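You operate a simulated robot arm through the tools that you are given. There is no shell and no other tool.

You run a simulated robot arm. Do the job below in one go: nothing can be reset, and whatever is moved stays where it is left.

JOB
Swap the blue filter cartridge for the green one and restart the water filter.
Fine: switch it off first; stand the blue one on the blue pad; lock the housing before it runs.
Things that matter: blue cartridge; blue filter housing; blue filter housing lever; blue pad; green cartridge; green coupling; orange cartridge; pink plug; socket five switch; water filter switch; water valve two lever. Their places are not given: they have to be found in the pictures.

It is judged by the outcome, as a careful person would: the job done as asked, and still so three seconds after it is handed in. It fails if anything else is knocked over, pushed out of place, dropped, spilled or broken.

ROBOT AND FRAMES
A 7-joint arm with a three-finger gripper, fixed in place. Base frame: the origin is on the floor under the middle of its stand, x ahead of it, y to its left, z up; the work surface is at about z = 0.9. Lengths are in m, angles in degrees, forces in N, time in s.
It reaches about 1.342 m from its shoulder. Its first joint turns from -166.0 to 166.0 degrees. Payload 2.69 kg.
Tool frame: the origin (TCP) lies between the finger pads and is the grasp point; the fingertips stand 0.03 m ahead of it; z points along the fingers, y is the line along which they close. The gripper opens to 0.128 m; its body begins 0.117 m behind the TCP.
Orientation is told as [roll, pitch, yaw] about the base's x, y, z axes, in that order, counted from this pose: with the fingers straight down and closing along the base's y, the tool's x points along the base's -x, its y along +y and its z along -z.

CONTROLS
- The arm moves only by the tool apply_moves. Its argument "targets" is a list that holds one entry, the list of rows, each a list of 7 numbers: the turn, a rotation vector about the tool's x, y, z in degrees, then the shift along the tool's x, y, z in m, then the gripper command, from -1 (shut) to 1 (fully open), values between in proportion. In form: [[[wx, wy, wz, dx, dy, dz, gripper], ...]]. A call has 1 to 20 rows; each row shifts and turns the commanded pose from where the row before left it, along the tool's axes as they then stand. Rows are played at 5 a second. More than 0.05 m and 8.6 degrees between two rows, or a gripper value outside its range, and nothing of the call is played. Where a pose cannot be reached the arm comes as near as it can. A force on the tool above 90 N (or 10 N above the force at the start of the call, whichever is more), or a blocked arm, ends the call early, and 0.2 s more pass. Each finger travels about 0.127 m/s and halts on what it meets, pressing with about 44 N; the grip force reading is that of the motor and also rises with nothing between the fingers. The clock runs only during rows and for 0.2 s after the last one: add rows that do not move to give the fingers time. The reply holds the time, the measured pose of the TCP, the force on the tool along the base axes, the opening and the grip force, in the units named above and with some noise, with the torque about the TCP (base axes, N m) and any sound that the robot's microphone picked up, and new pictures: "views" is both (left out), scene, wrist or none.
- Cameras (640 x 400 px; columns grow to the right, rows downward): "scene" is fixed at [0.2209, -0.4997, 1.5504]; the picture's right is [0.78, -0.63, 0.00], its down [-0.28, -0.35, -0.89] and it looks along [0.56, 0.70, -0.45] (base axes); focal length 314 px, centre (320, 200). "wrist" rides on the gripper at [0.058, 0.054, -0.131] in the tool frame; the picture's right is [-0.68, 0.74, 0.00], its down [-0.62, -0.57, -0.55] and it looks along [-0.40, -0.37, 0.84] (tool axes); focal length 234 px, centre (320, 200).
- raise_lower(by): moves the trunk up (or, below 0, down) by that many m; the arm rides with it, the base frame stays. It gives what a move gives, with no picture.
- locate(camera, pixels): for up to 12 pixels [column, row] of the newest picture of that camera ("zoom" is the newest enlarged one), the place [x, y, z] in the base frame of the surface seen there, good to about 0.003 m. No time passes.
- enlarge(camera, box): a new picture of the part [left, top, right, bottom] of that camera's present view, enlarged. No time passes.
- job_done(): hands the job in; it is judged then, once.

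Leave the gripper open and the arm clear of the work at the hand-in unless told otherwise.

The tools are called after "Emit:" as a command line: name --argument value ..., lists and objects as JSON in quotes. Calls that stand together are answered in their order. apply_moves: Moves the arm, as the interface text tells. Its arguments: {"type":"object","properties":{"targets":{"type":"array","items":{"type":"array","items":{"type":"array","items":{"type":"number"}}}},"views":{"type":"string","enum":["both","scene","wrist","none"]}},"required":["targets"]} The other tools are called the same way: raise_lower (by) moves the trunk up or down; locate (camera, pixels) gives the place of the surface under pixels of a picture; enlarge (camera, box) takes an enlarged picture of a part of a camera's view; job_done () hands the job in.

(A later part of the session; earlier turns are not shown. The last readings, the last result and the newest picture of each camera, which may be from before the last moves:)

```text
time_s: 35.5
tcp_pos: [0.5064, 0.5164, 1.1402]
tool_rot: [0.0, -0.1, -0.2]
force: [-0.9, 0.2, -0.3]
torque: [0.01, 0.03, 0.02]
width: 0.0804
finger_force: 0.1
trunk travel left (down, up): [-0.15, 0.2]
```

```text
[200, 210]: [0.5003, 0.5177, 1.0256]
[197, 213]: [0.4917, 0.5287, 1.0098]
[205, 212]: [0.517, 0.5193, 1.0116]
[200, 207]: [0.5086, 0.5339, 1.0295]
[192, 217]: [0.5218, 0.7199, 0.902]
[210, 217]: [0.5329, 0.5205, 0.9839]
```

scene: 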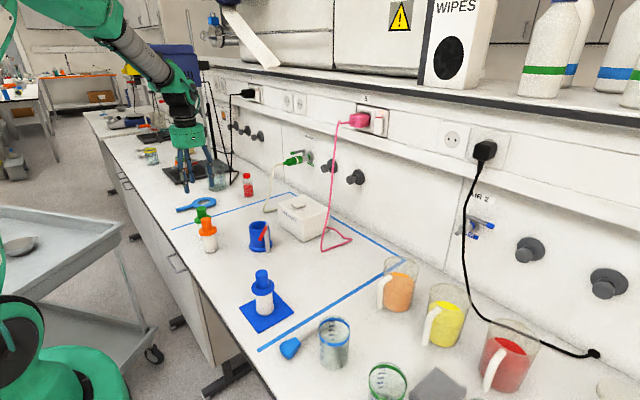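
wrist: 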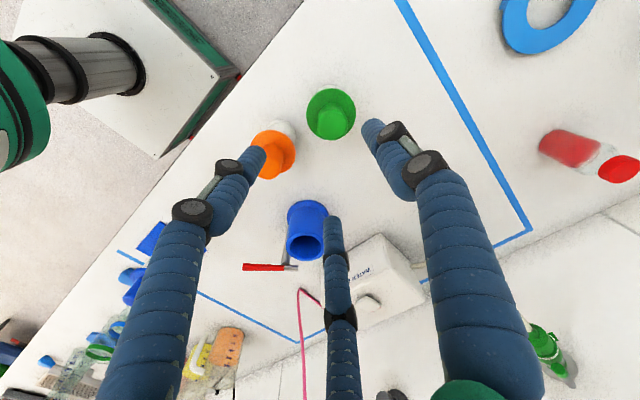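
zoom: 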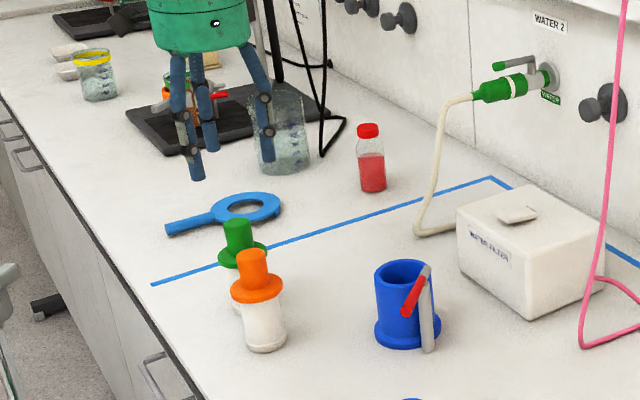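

The green knob's centre is about (0.508, 0.531) and its top z 1.028. The orange flange edge reaches only to y ≈ 0.476, so the fingers will clear it. I shift over the knob and descend partway.

Emit:
apply_moves --targets '[[[0, 0, 0, -0.0014, 0.0146, 0, 0.25], [0, 0, 0, 0, 0, 0.04, 0.25], [0, 0, 0, 0, 0, 0.035, 0.25], [0, 0, 0, 0, 0, 0, 0.25]]]' --views "both"

Emit:
enlarge --camera "wrist" --box '[220, 60, 440, 240]'

Emit:
enlarge --camera "scene" --box '[160, 160, 260, 260]'

```text
time_s: 36.5
tcp_pos: [0.5087, 0.5301, 1.0643]
tool_rot: [0.1, -0.1, -0.2]
force: [-0.2, 0.2, -0.9]
torque: [-0.04, 0.01, 0.01]
width: 0.0802
finger_force: 0.0
trunk travel left (down, up): [-0.15, 0.2]
```

scene: 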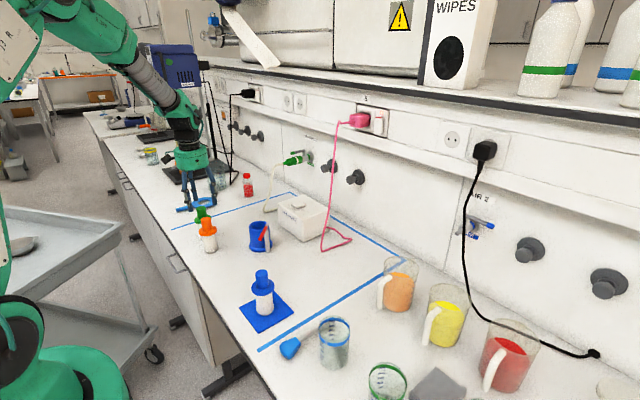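
wrist: 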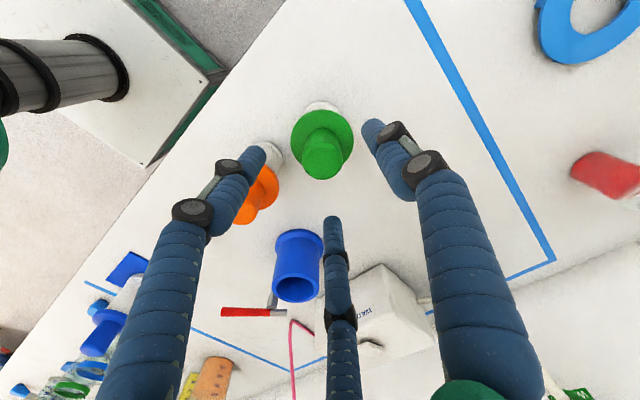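

```text
2.22 times, centred on (330, 150) of wrist
```

zoom: 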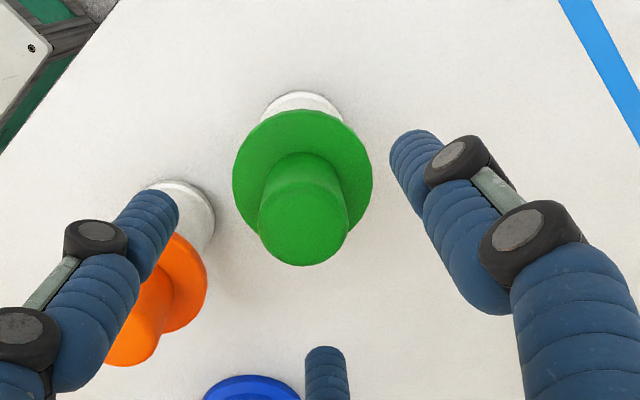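

```text
4.00 times, centred on (210, 210) of scene
```

zoom: 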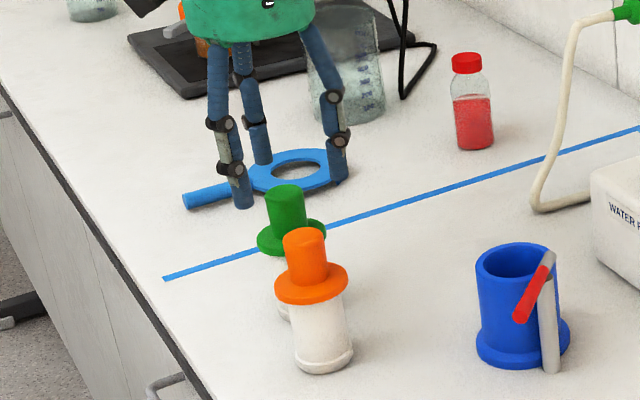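

The knob is centred between the fingers. I descend to TCP z ≈ 1.029 and close.

Emit:
apply_moves --targets '[[[0, 0, 0, 0.0005, 0.0005, 0.02, 0.25], [0, 0, 0, 0, 0, 0.015, 0.25], [0, 0, 0, 0, 0, 0, 0.25], [0, 0, 0, 0, 0, 0, -0.2], [0, 0, 0, 0, 0, 0, -0.6], [0, 0, 0, 0, 0, 0, -1], [0, 0, 0, 0, 0, 0, -1], [0, 0, 0, 0, 0, 0, -1]]]' --views "both"

Emit:
enlarge --camera "scene" --box '[160, 160, 260, 260]'

Emit:
enlarge --camera "wrist" --box '[220, 60, 440, 240]'

```text
time_s: 38.3
tcp_pos: [0.5083, 0.5285, 1.0287]
tool_rot: [0.0, 0.0, -0.2]
force: [0.0, 0.5, 0.1]
torque: [0.01, 0.02, -0.01]
width: 0.0301
finger_force: 44.0
trunk travel left (down, up): [-0.15, 0.2]
```

scene: 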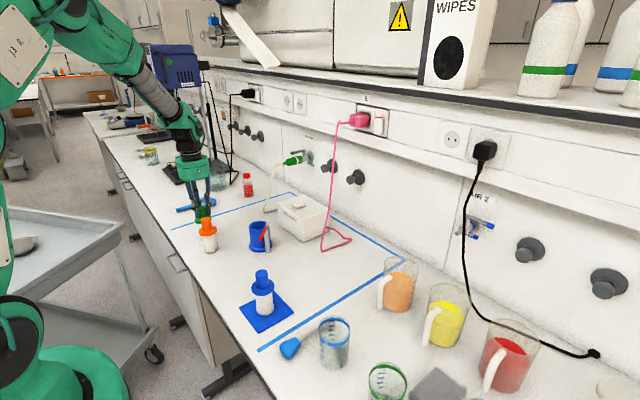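
wrist: 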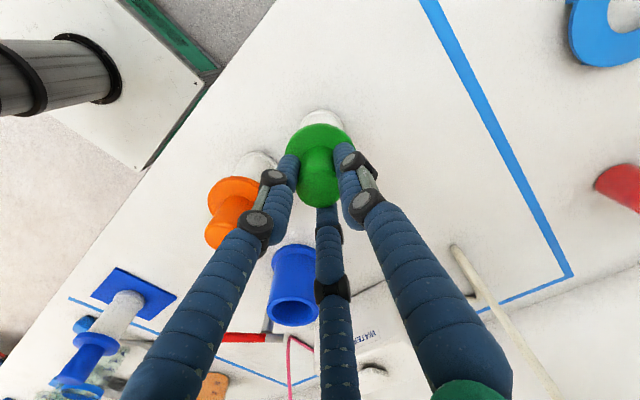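

```text
4.00 times, centred on (210, 210) of scene
```

zoom: 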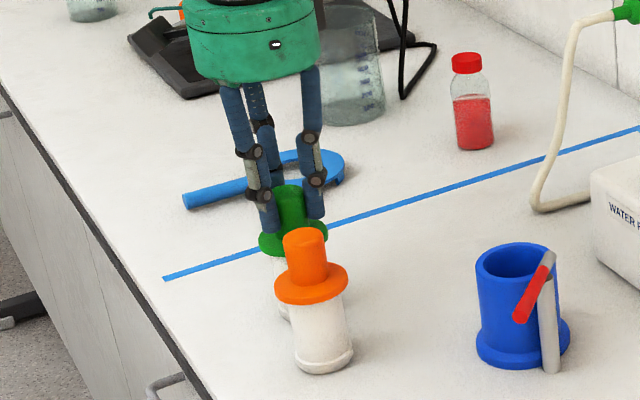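

```text
2.22 times, centred on (330, 150) of wrist
```

zoom: 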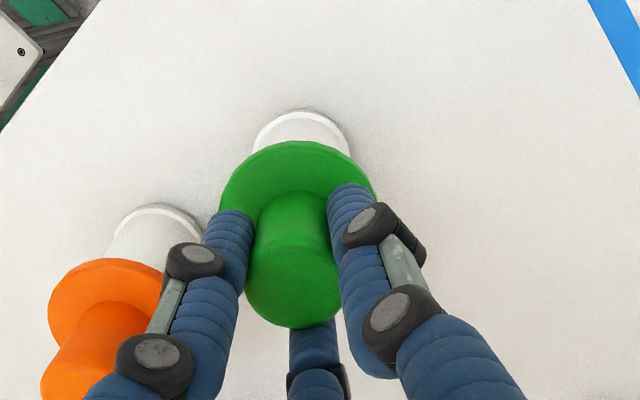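

The green cartridge is gripped (width 0.030, 44 N). I lift it straight up to well above the orange cartridge.

Emit:
apply_moves --targets '[[[0, 0, 0, 0, 0, -0.01, -1], [0, 0, 0, 0, 0, -0.02, -1], [0, 0, 0, 0, 0, -0.03, -1], [0, 0, 0, 0, 0, -0.035, -1], [0, 0, 0, 0, 0, -0.035, -1], [0, 0, 0, 0, 0, -0.035, -1], [0, 0, 0, 0, 0, 0, -1]]]' --views "both"

Emit:
enlarge --camera "scene" --box '[160, 130, 300, 260]'

Emit:
enlarge --camera "wrist" --box '[220, 60, 440, 320]'

```text
time_s: 39.9
tcp_pos: [0.5079, 0.5318, 1.1942]
tool_rot: [0.0, 0.1, -0.2]
force: [0.0, 0.4, -1.6]
torque: [0.01, -0.01, -0.01]
width: 0.0299
finger_force: 44.4
trunk travel left (down, up): [-0.15, 0.2]
```

scene: 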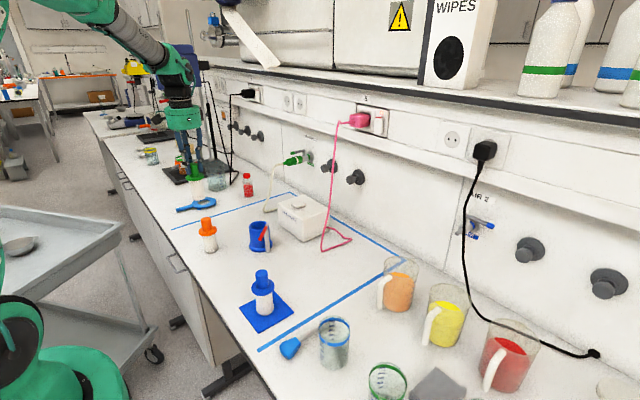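
wrist: 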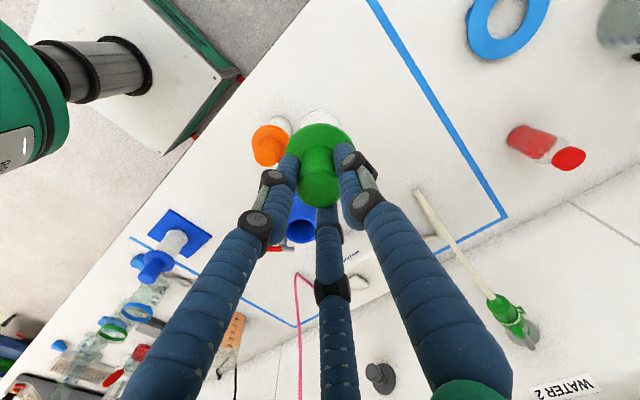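

```text
3.08 times, centred on (230, 195) of scene
```

zoom: 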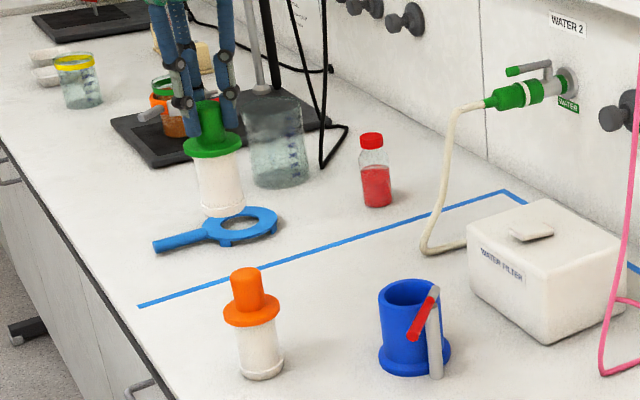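

```text
1.54 times, centred on (330, 190) of wrist
```

zoom: 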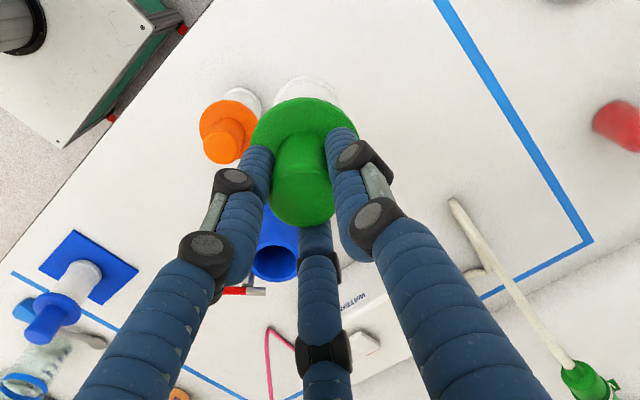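

The green cartridge is held and the orange one is untouched. I'll measure the housing rim to get the bore centre.

Emit:
enlarge --camera "scene" --box '[240, 212, 285, 258]'

```text
8.70 times, centred on (262, 235) of scene
```

zoom: 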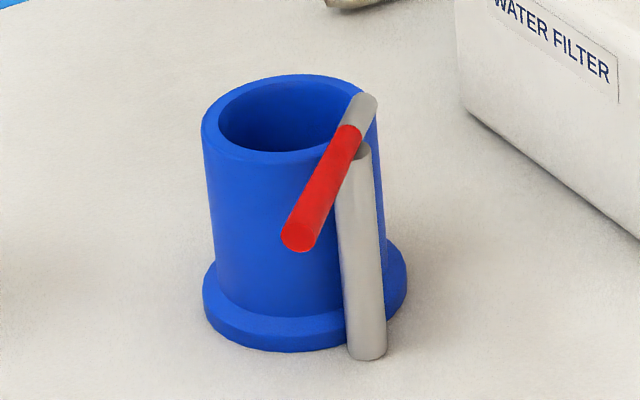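

Emit:
locate --camera "zoom" --pixels '[[212, 125], [235, 90], [285, 80], [335, 86], [225, 150], [255, 157], [290, 158], [215, 108], [260, 83], [310, 81]]'

```text
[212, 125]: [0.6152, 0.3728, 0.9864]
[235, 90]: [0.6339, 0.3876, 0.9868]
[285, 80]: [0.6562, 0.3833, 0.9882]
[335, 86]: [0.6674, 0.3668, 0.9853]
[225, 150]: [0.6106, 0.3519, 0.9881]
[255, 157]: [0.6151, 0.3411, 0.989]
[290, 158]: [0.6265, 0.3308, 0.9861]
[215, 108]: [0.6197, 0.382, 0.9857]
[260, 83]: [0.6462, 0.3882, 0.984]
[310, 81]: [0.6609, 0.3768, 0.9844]
```

The rim circle fits a centre of about (0.639, 0.360), which agrees with the TCP reading when the blue one was gripped there. I carry the green cartridge above the housing, with its bottom about 0.06 m above the lever.

Emit:
apply_moves --targets '[[[0, 0, 0.0, -0.0219, -0.0287, 0, -1], [0, 0, 0, -0.0219, -0.0287, 0, -1], [0, 0, 0, -0.0219, -0.0287, 0, -1], [0, 0, 0, -0.0219, -0.0287, 0, -1], [0, 0, 0, -0.0219, -0.0287, 0, -1], [0, 0, 0, -0.0219, -0.0285, 0, -1], [0, 0, 0, 0, 0, 0, -1], [0, 0, 0, 0, 0, 0, -1]]]' --views "both"

Emit:
enlarge --camera "scene" --box '[210, 150, 310, 260]'

Emit:
enlarge --camera "wrist" --box '[240, 60, 400, 200]'

```text
time_s: 41.7
tcp_pos: [0.6371, 0.3604, 1.1937]
tool_rot: [0.0, 0.0, -0.2]
force: [-0.2, -0.1, -1.0]
torque: [0.03, -0.01, 0.0]
width: 0.0301
finger_force: 43.9
trunk travel left (down, up): [-0.15, 0.2]
```

scene: 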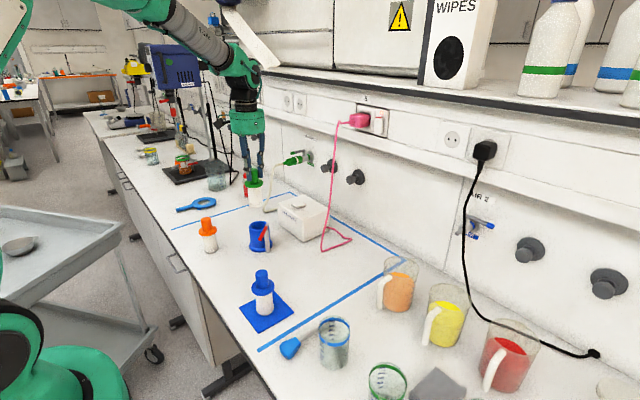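
wrist: 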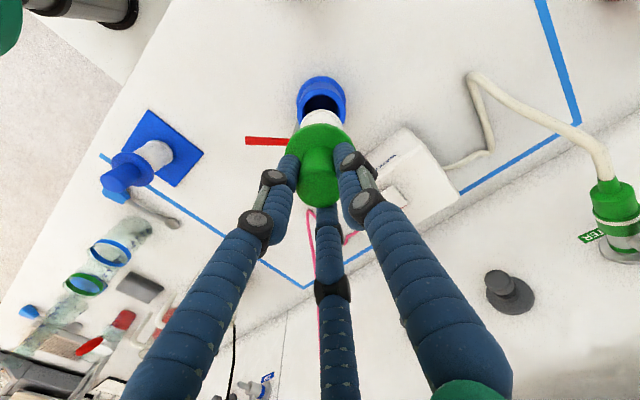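

```text
3.64 times, centred on (260, 205) of scene
```

zoom: 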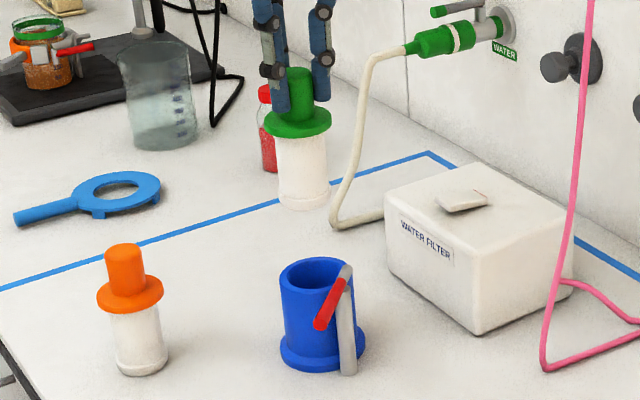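

```text
2.86 times, centred on (320, 130) of wrist
```

zoom: 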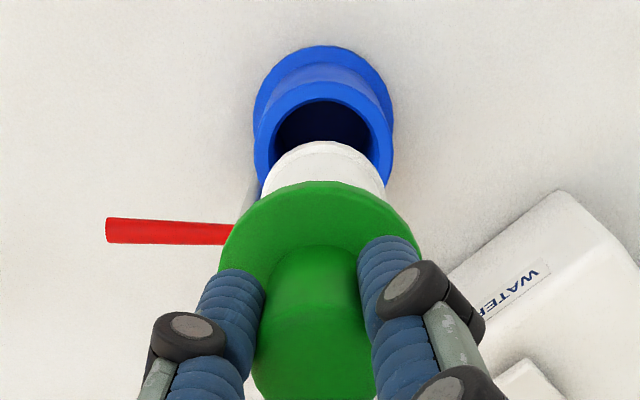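

The TCP reads x = 0.6371, about 2 mm short. I nudge +x by 2 mm, descend until the bottom is just above the lever level, and look again.

Emit:
apply_moves --targets '[[[0, 0, 0.0, -0.0018, -0.0003, 0.02, -1], [0, 0, 0, 0, 0, 0.025, -1], [0, 0, 0, 0, 0, 0, -1], [0, 0, 0, 0, 0, 0, -1]]]' --views "both"

Emit:
enlarge --camera "scene" --box '[230, 180, 300, 260]'

Emit:
enlarge --camera "wrist" --box '[260, 60, 380, 170]'

```text
time_s: 42.7
tcp_pos: [0.6396, 0.3583, 1.1499]
tool_rot: [0.0, 0.0, -0.3]
force: [-1.2, -0.5, -1.2]
torque: [-0.01, -0.02, 0.01]
width: 0.0299
finger_force: 44.0
trunk travel left (down, up): [-0.15, 0.2]
```

scene: 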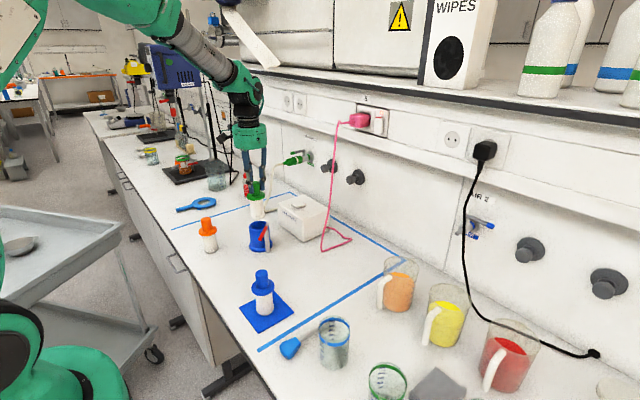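
wrist: 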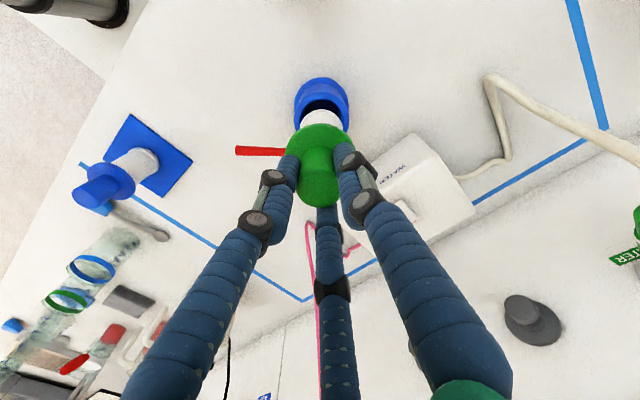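

```text
5.00 times, centred on (265, 220) of scene
```

zoom: 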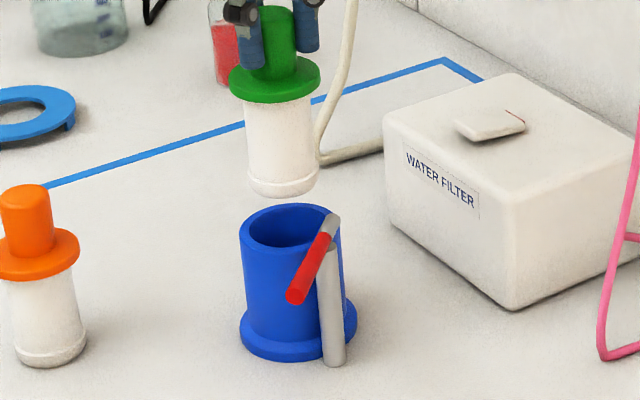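

```text
3.64 times, centred on (320, 115) of wrist
```

zoom: 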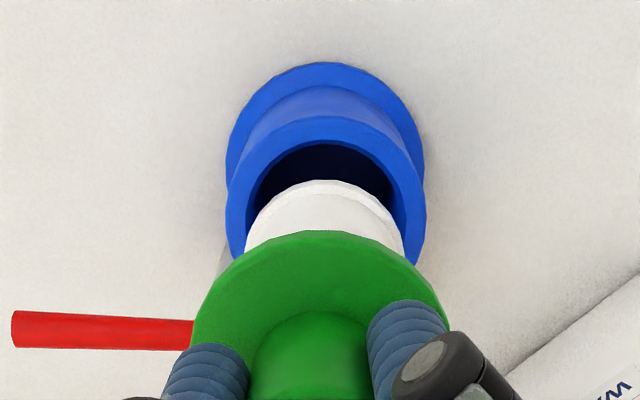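

The bottom is about 0.035 m above the rim. I take a precise look at the alignment between the cartridge body and the bore, and a second pose reading.

Emit:
enlarge --camera "scene" --box '[242, 195, 284, 250]'

Emit:
apply_moves --targets '[[[0, 0, 0, 0, 0, 0, -1]]]' --views "none"

Emit:
apply_moves --targets '[[[0, 0, 0, 0, 0, 0, -1]]]' --views "none"

Emit:
apply_moves --targets '[[[0, 0, 0, 0, 0, 0, -1]]]' --views "both"

Emit:
enlarge --camera "scene" --box '[242, 195, 284, 250]'

Emit:
locate --camera "zoom" --pixels '[[225, 100], [270, 110], [300, 105], [225, 60], [260, 60], [300, 60]]'

```text
7.27 times, centred on (263, 222) of scene
```

zoom: 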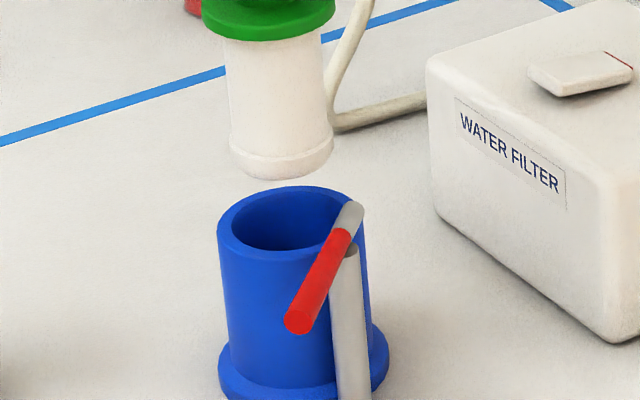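

```text
time_s: 43.1
tcp_pos: [0.6395, 0.3586, 1.1493]
tool_rot: [0.0, 0.0, -0.1]
force: [0.6, 0.2, -1.5]
torque: [-0.02, 0.01, -0.03]
width: 0.0302
finger_force: 43.5
trunk travel left (down, up): [-0.15, 0.2]
```

```text
time_s: 43.5
tcp_pos: [0.6398, 0.357, 1.1485]
tool_rot: [0.0, -0.1, -0.2]
force: [-0.1, 0.4, -1.9]
torque: [0.01, 0.01, 0.01]
width: 0.0296
finger_force: 43.9
trunk travel left (down, up): [-0.15, 0.2]
```

```text
time_s: 43.9
tcp_pos: [0.6397, 0.3581, 1.1481]
tool_rot: [-0.1, 0.1, -0.2]
force: [-0.3, -0.2, -1.6]
torque: [0.0, 0.0, 0.02]
width: 0.0298
finger_force: 44.1
trunk travel left (down, up): [-0.15, 0.2]
```

scene: 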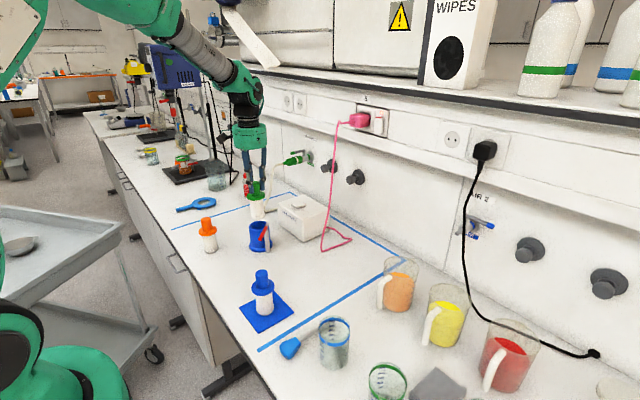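
wrist: 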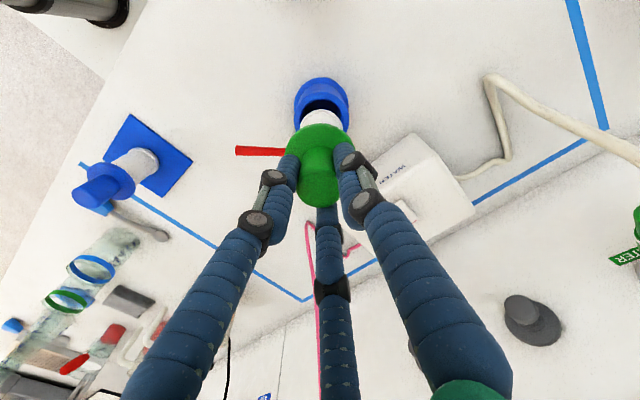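

```text
7.27 times, centred on (263, 222) of scene
```

zoom: 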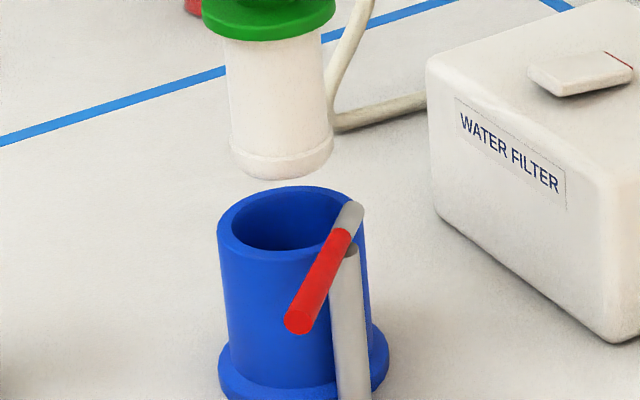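

```text
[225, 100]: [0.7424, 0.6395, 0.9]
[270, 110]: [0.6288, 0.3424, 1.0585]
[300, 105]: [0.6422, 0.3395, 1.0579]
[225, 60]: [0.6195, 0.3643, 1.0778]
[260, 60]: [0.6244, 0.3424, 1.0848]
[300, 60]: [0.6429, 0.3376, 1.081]
```

The averaged TCP reading is (0.6396, 0.3580). When the blue one was seated it was (0.6391, 0.3604), so I correct y by +2 mm. The bore has about 4 mm of clearance around the body. I lower until the bottom has just entered the bore, watching force.

Emit:
apply_moves --targets '[[[0, 0, 0, 0.0005, 0.002, 0.01, -1], [0, 0, 0, 0, 0, 0.015, -1], [0, 0, 0, 0, 0, 0.01, -1], [0, 0, 0, 0, 0, 0.01, -1], [0, 0, 0, 0, 0, 0, -1]]]' --views "both"

Emit:
enlarge --camera "scene" --box '[230, 180, 300, 260]'

Emit:
enlarge --camera "wrist" --box '[260, 60, 380, 170]'

```text
time_s: 45.1
tcp_pos: [0.6404, 0.3601, 1.1035]
tool_rot: [0.0, 0.0, -0.1]
force: [-0.3, 0.1, -1.8]
torque: [-0.02, 0.02, 0.03]
width: 0.0296
finger_force: 43.8
trunk travel left (down, up): [-0.15, 0.2]
```

scene: 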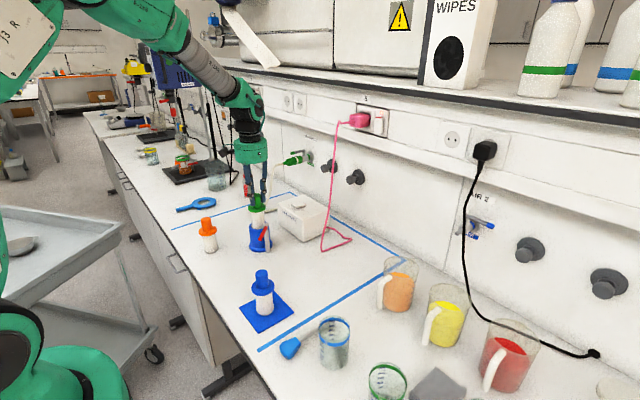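
wrist: 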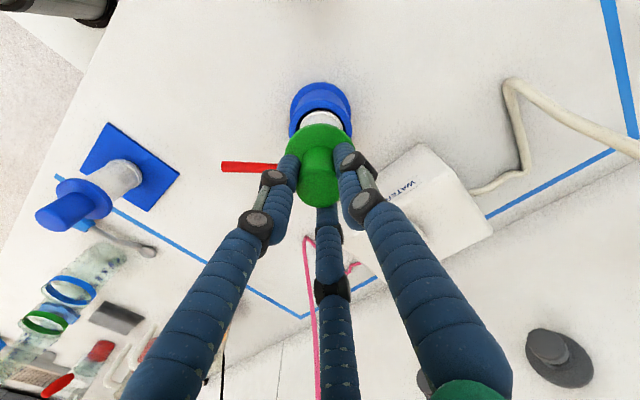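

```text
5.00 times, centred on (265, 220) of scene
```

zoom: 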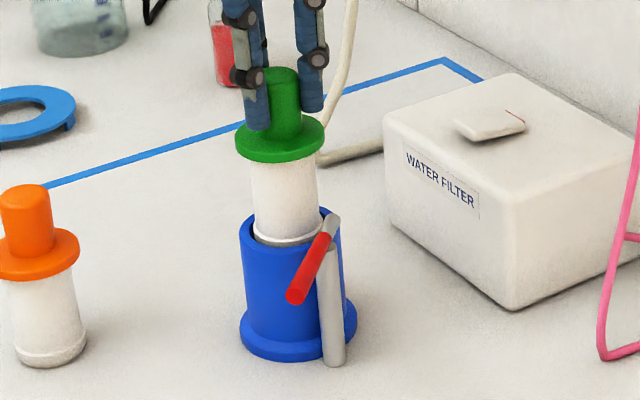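

```text
3.64 times, centred on (320, 115) of wrist
```

zoom: 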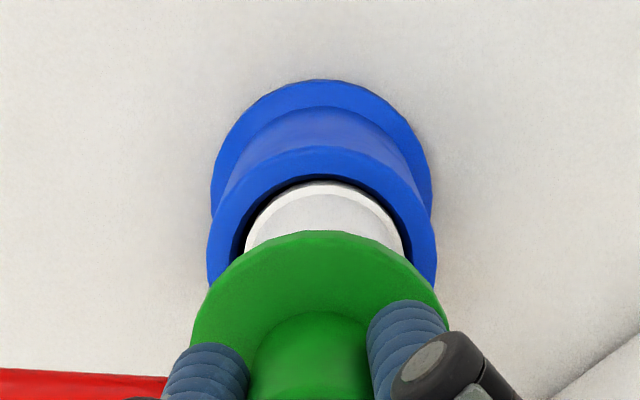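

The bottom has entered the bore without force. Both views suggest the body sits about 2 mm toward +y in the bore, so I nudge -y by 2 mm and continue down in steps.

Emit:
apply_moves --targets '[[[0, 0, 0, -0.0007, -0.002, 0, -1], [0, 0, 0, 0, 0, 0.01, -1], [0, 0, 0, 0, 0, 0.01, -1], [0, 0, 0, 0, 0, 0.01, -1], [0, 0, 0, 0, 0, 0, -1]]]' --views "both"

Emit:
enlarge --camera "scene" --box '[230, 180, 300, 260]'

Emit:
enlarge --camera "wrist" --box '[260, 60, 380, 170]'

```text
time_s: 46.3
tcp_pos: [0.64, 0.359, 1.0736]
tool_rot: [0.0, 0.0, -0.2]
force: [0.6, -1.0, -1.5]
torque: [0.02, 0.04, 0.02]
width: 0.03
finger_force: 44.1
trunk travel left (down, up): [-0.15, 0.2]
```

scene: 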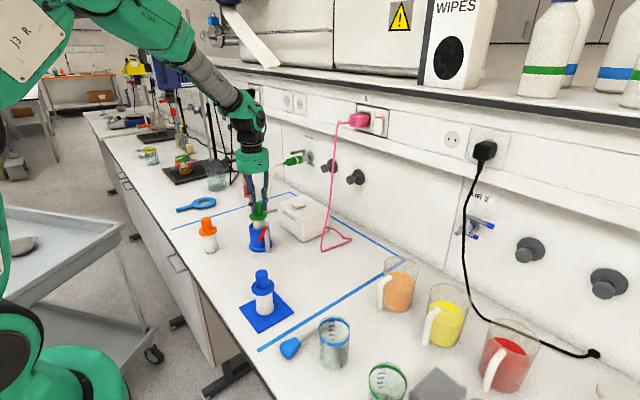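
wrist: 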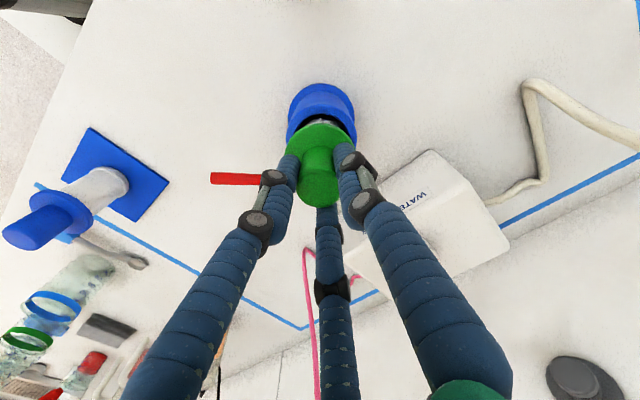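

```text
5.00 times, centred on (265, 220) of scene
```

zoom: 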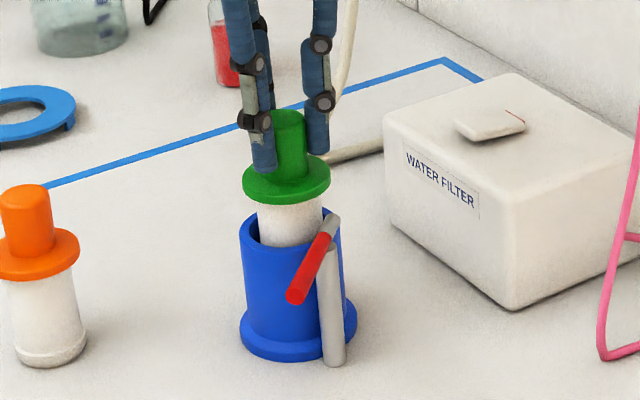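

```text
3.64 times, centred on (320, 115) of wrist
```

zoom: 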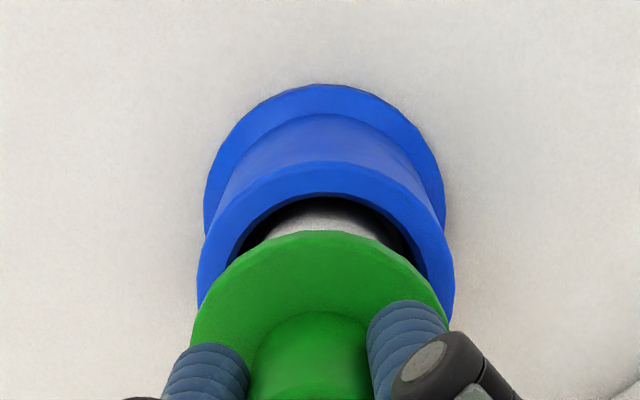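

The body now looks centred in the bore in both views. I lower further in small steps, and the flange should come to rest on the rim at TCP z ≈ 1.037.

Emit:
apply_moves --targets '[[[0, 0, 0, 0, 0, 0.008, -1], [0, 0, 0, 0, 0, 0.006, -1], [0, 0, 0, 0, 0, 0.005, -1], [0, 0, 0, 0, 0, 0.005, -1], [0, 0, 0, 0, 0, 0, -1]]]' --views "both"

Emit:
enlarge --camera "scene" --box '[230, 180, 300, 260]'

Emit:
enlarge --camera "wrist" --box '[240, 60, 380, 190]'

```text
time_s: 47.5
tcp_pos: [0.6414, 0.3569, 1.0482]
tool_rot: [0.0, 0.0, -0.2]
force: [-3.1, 6.0, -2.5]
torque: [0.25, 0.16, -0.03]
width: 0.0297
finger_force: 43.4
trunk travel left (down, up): [-0.15, 0.2]
```

scene: 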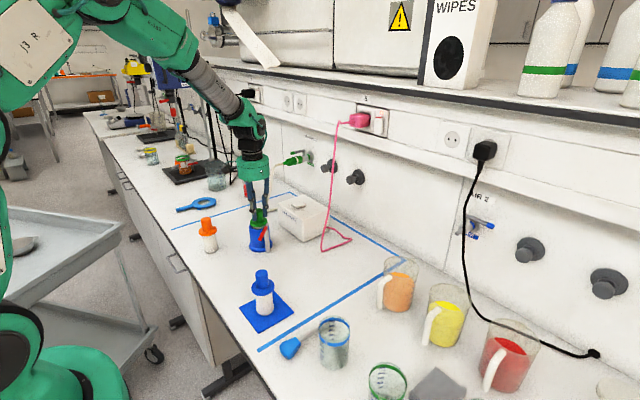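
wrist: 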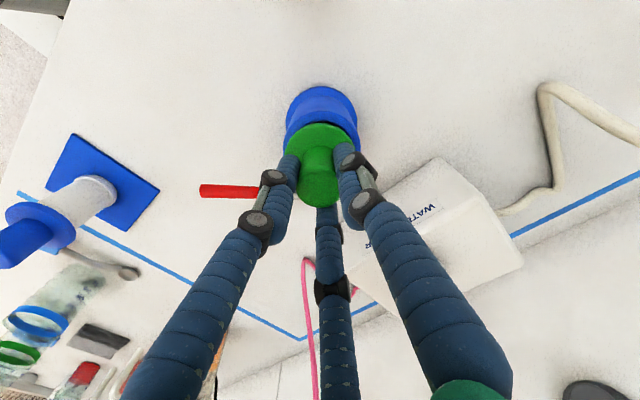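

```text
5.00 times, centred on (265, 220) of scene
```

zoom: 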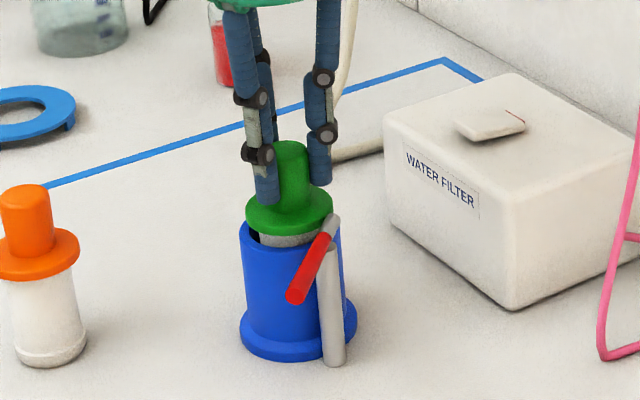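

```text
3.08 times, centred on (310, 125) of wrist
```

zoom: 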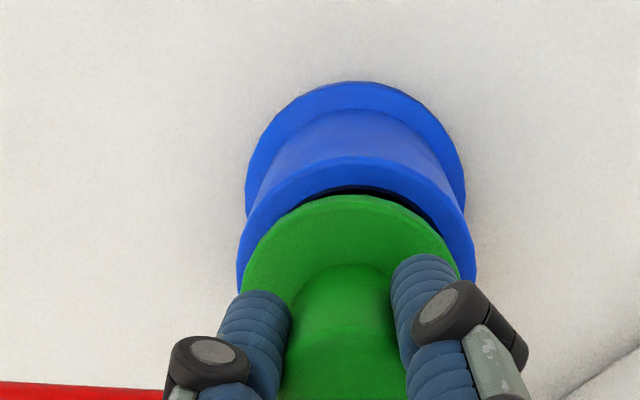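

There is a sideways force of (-3, +6) N: the flange edge is rubbing on the tongue. I shift along that push (+1.5 mm y, -1 mm x) and check the force.

Emit:
apply_moves --targets '[[[0, 0, 0, 0.001, 0.0018, -0.001, -1], [0, 0, 0, 0, 0, 0, -1]]]' --views "none"

```text
time_s: 48.1
tcp_pos: [0.6385, 0.3593, 1.0505]
tool_rot: [0.0, 0.0, -0.1]
force: [0.2, 0.2, -1.5]
torque: [0.0, 0.01, -0.01]
width: 0.0299
finger_force: 44.1
trunk travel left (down, up): [-0.15, 0.2]
```

The force is back to zero at (0.6385, 0.3593). I continue down gently.

Emit:
apply_moves --targets '[[[0, 0, 0, 0, 0, 0.004, -1], [0, 0, 0, 0, 0, 0.004, -1], [0, 0, 0, 0, 0, 0.002, -1], [0, 0, 0, 0, 0, 0, -1]]]' --views "both"

Emit:
enlarge --camera "scene" --box '[230, 180, 300, 260]'

Emit:
enlarge --camera "wrist" --box '[240, 60, 380, 190]'

```text
time_s: 49.1
tcp_pos: [0.6393, 0.359, 1.0398]
tool_rot: [0.0, 0.0, -0.2]
force: [0.0, -0.2, -1.4]
torque: [-0.01, -0.01, -0.02]
width: 0.0299
finger_force: 44.2
trunk travel left (down, up): [-0.15, 0.2]
```

scene: 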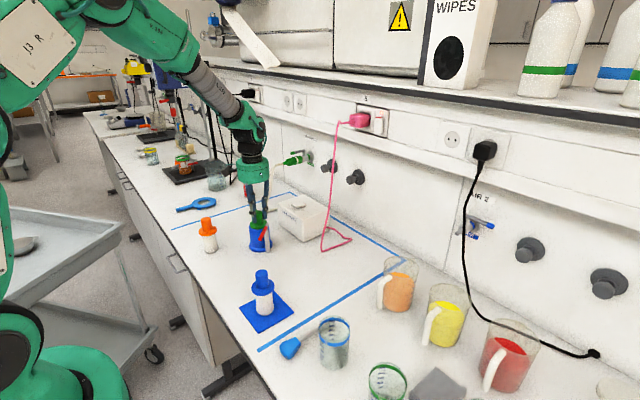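
wrist: 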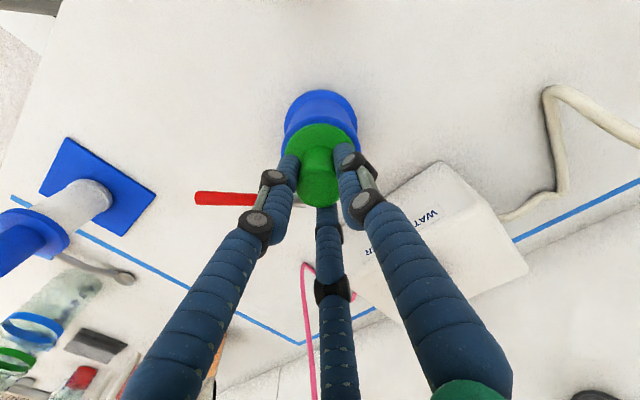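

```text
5.00 times, centred on (265, 220) of scene
```

zoom: 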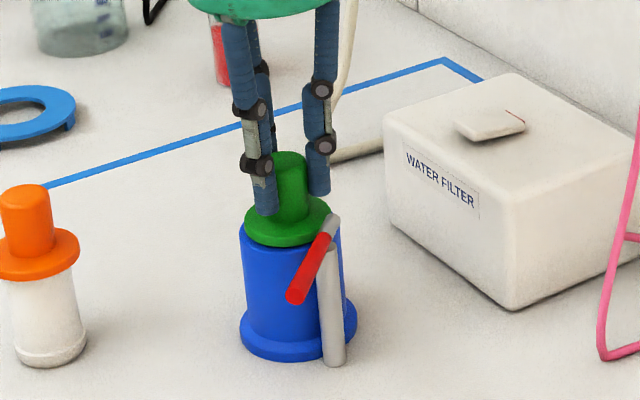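

```text
3.08 times, centred on (310, 125) of wrist
```

zoom: 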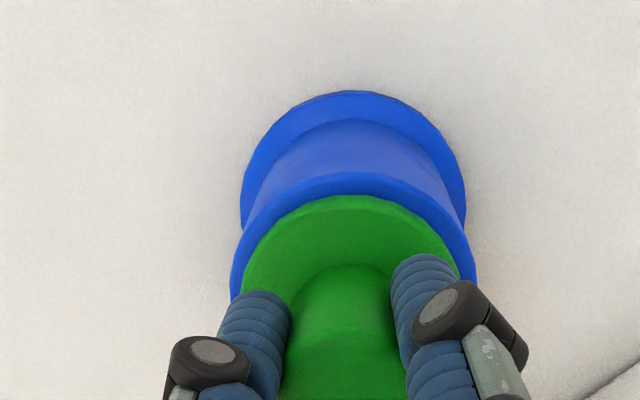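

The flange is almost on the rim. I lower in ~1.5 mm steps to find the seat.

Emit:
apply_moves --targets '[[[0, 0, 0, 0, 0, 0.0015, -1], [0, 0, 0, 0, 0, 0.0015, -1], [0, 0, 0, 0, 0, 0, -1]]]' --views "none"

```text
time_s: 49.9
tcp_pos: [0.6393, 0.359, 1.0377]
tool_rot: [0.0, 0.0, -0.2]
force: [-1.8, 1.4, 9.1]
torque: [-0.24, 0.19, -0.03]
width: 0.0299
finger_force: 43.8
trunk travel left (down, up): [-0.15, 0.2]
```

It is seated at TCP z 1.0377 with 9 N, the same height at which the blue one sat. I open the fingers gradually to release.

Emit:
apply_moves --targets '[[[0, 0, 0, 0, 0, 0, -0.45], [0, 0, 0, 0, 0, 0, -0.3], [0, 0, 0, 0, 0, 0, 0], [0, 0, 0, 0, 0, 0, 0.25], [0, 0, 0, 0, 0, 0, 0.25]]]' --views "both"

Emit:
enlarge --camera "scene" --box '[230, 180, 300, 260]'

Emit:
enlarge --camera "wrist" --box '[240, 60, 380, 210]'

```text
time_s: 51.1
tcp_pos: [0.6394, 0.3592, 1.036]
tool_rot: [0.1, 0.0, -0.2]
force: [0.0, -0.3, 0.5]
torque: [0.0, 0.0, 0.0]
width: 0.08
finger_force: 0.1
trunk travel left (down, up): [-0.15, 0.2]
```

scene: 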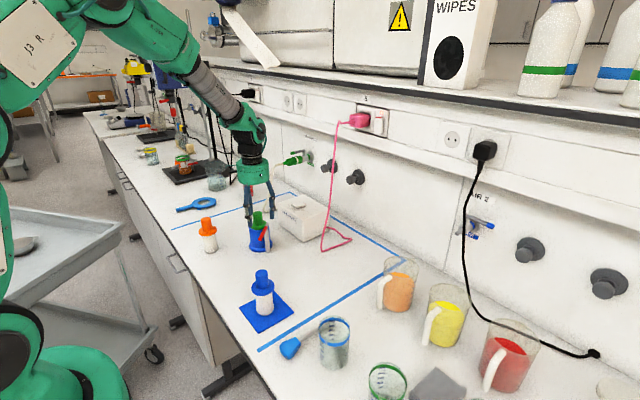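
wrist: 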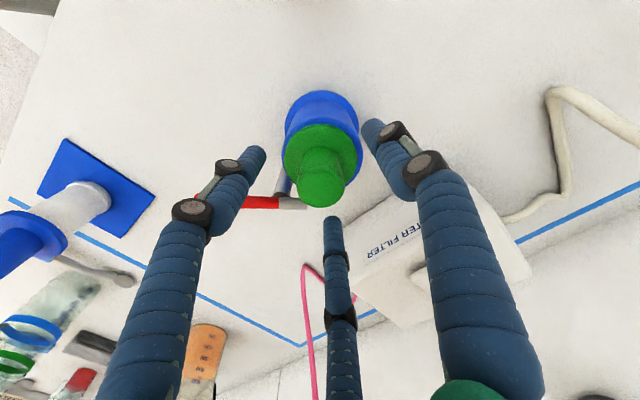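

```text
5.00 times, centred on (265, 220) of scene
```

zoom: 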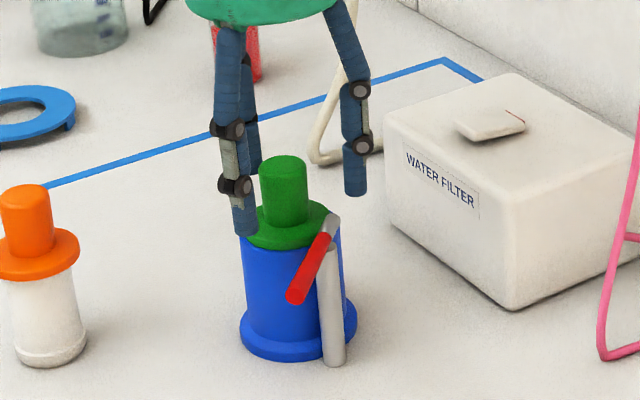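

```text
2.67 times, centred on (310, 135) of wrist
```

zoom: 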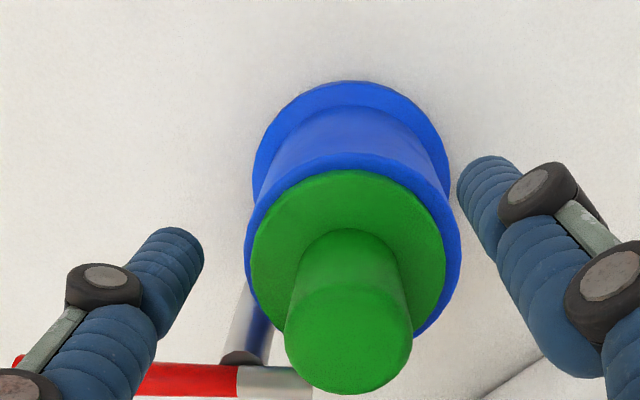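

The green cartridge is released and seated. I rise, close the fingers, and move to the (-x, +y) side of the lever handle, which I'll push back to lock.

Emit:
apply_moves --targets '[[[0, 0, 0, 0, 0, -0.03, 0.25], [0, 0, 0, 0, 0, -0.04, 0.25], [0, 0, 0, 0, 0, -0.03, 0.25], [0, 0, 0, 0.0332, -0.0271, 0, -1], [0, 0, 0, 0.0332, -0.0271, 0, -1], [0, 0, 0, 0, 0, 0, -1], [0, 0, 0, 0, 0, 0.04, -1], [0, 0, 0, 0, 0, 0.03, -1], [0, 0, 0, 0, 0, 0, -1]]]' --views "both"

Emit:
enlarge --camera "scene" --box '[230, 180, 300, 260]'

Emit:
enlarge --camera "wrist" --box '[260, 60, 460, 220]'

```text
time_s: 53.1
tcp_pos: [0.5732, 0.3031, 1.0702]
tool_rot: [-0.1, 0.0, -0.2]
force: [-0.9, -0.7, 0.3]
torque: [0.05, 0.01, -0.03]
width: 0.002
finger_force: 31.5
trunk travel left (down, up): [-0.15, 0.2]
```

scene: 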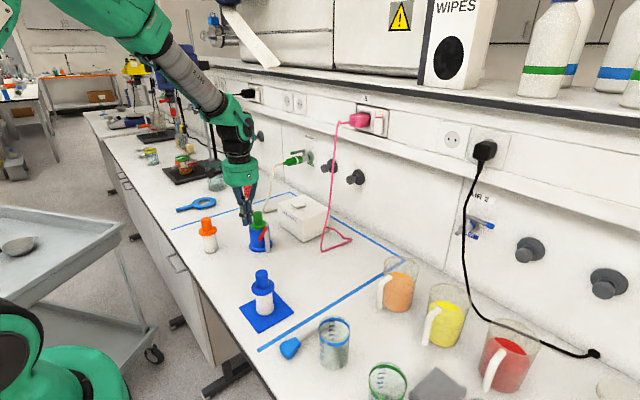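
wrist: 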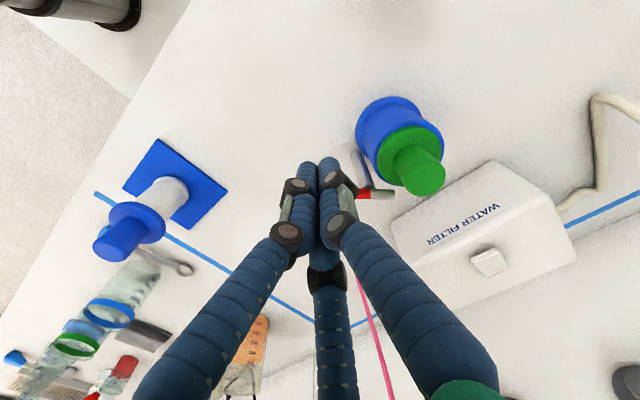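

```text
5.00 times, centred on (265, 220) of scene
```

zoom: 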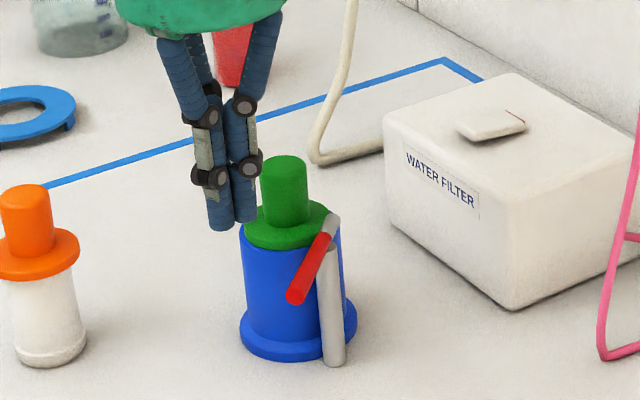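

```text
2.50 times, centred on (360, 140) of wrist
```

zoom: 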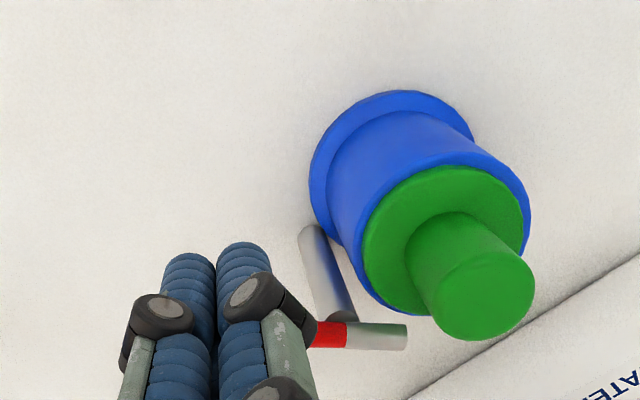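

I'm on the far side of the handle. I descend to lever height and push it along the arc to about 30° first.

Emit:
apply_moves --targets '[[[0, 0, 0, 0, 0, 0.035, -1], [0, 0, 0, 0, 0, 0.03, -1], [0, 0, 0, -0.0104, -0.0088, 0, -1], [0, 0, 0, -0.0034, -0.007, 0, -1], [0, 0, 0, -0.0033, -0.0071, 0, -1], [0, 0, 0, 0, 0, 0, -1]]]' --views "both"

Emit:
enlarge --camera "scene" --box '[230, 180, 300, 260]'

Emit:
enlarge --camera "wrist" --box '[260, 60, 460, 220]'

```text
time_s: 54.5
tcp_pos: [0.5913, 0.281, 1.002]
tool_rot: [0.0, 0.1, -0.2]
force: [-0.2, 0.0, 0.3]
torque: [0.02, 0.0, 0.03]
width: 0.0018
finger_force: 31.3
trunk travel left (down, up): [-0.15, 0.2]
```

scene: 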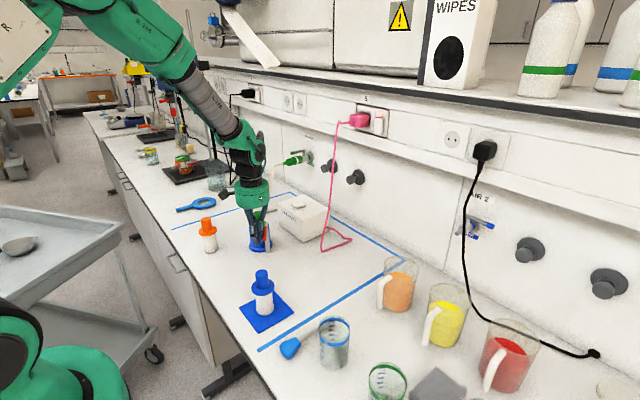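
wrist: 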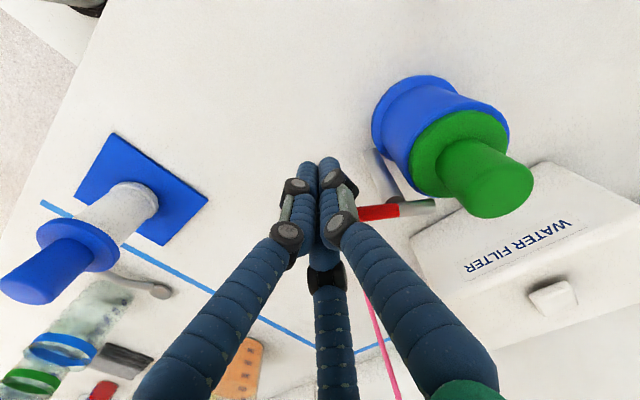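

```text
5.00 times, centred on (265, 220) of scene
```

zoom: 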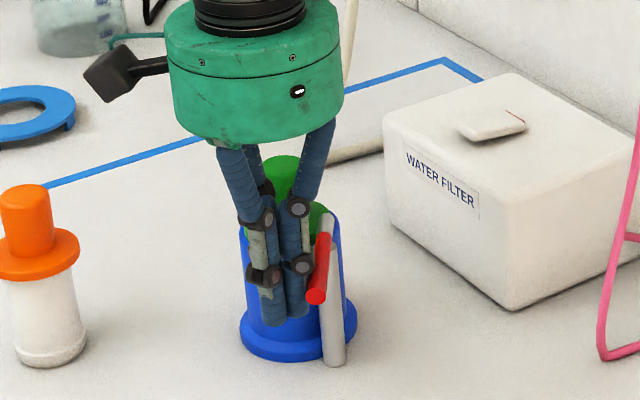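

```text
2.50 times, centred on (360, 140) of wrist
```

zoom: 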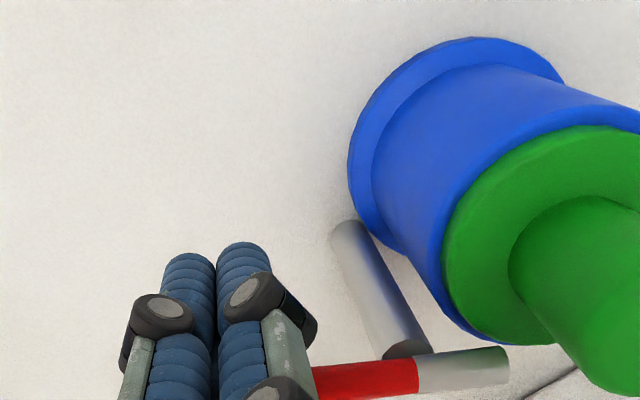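

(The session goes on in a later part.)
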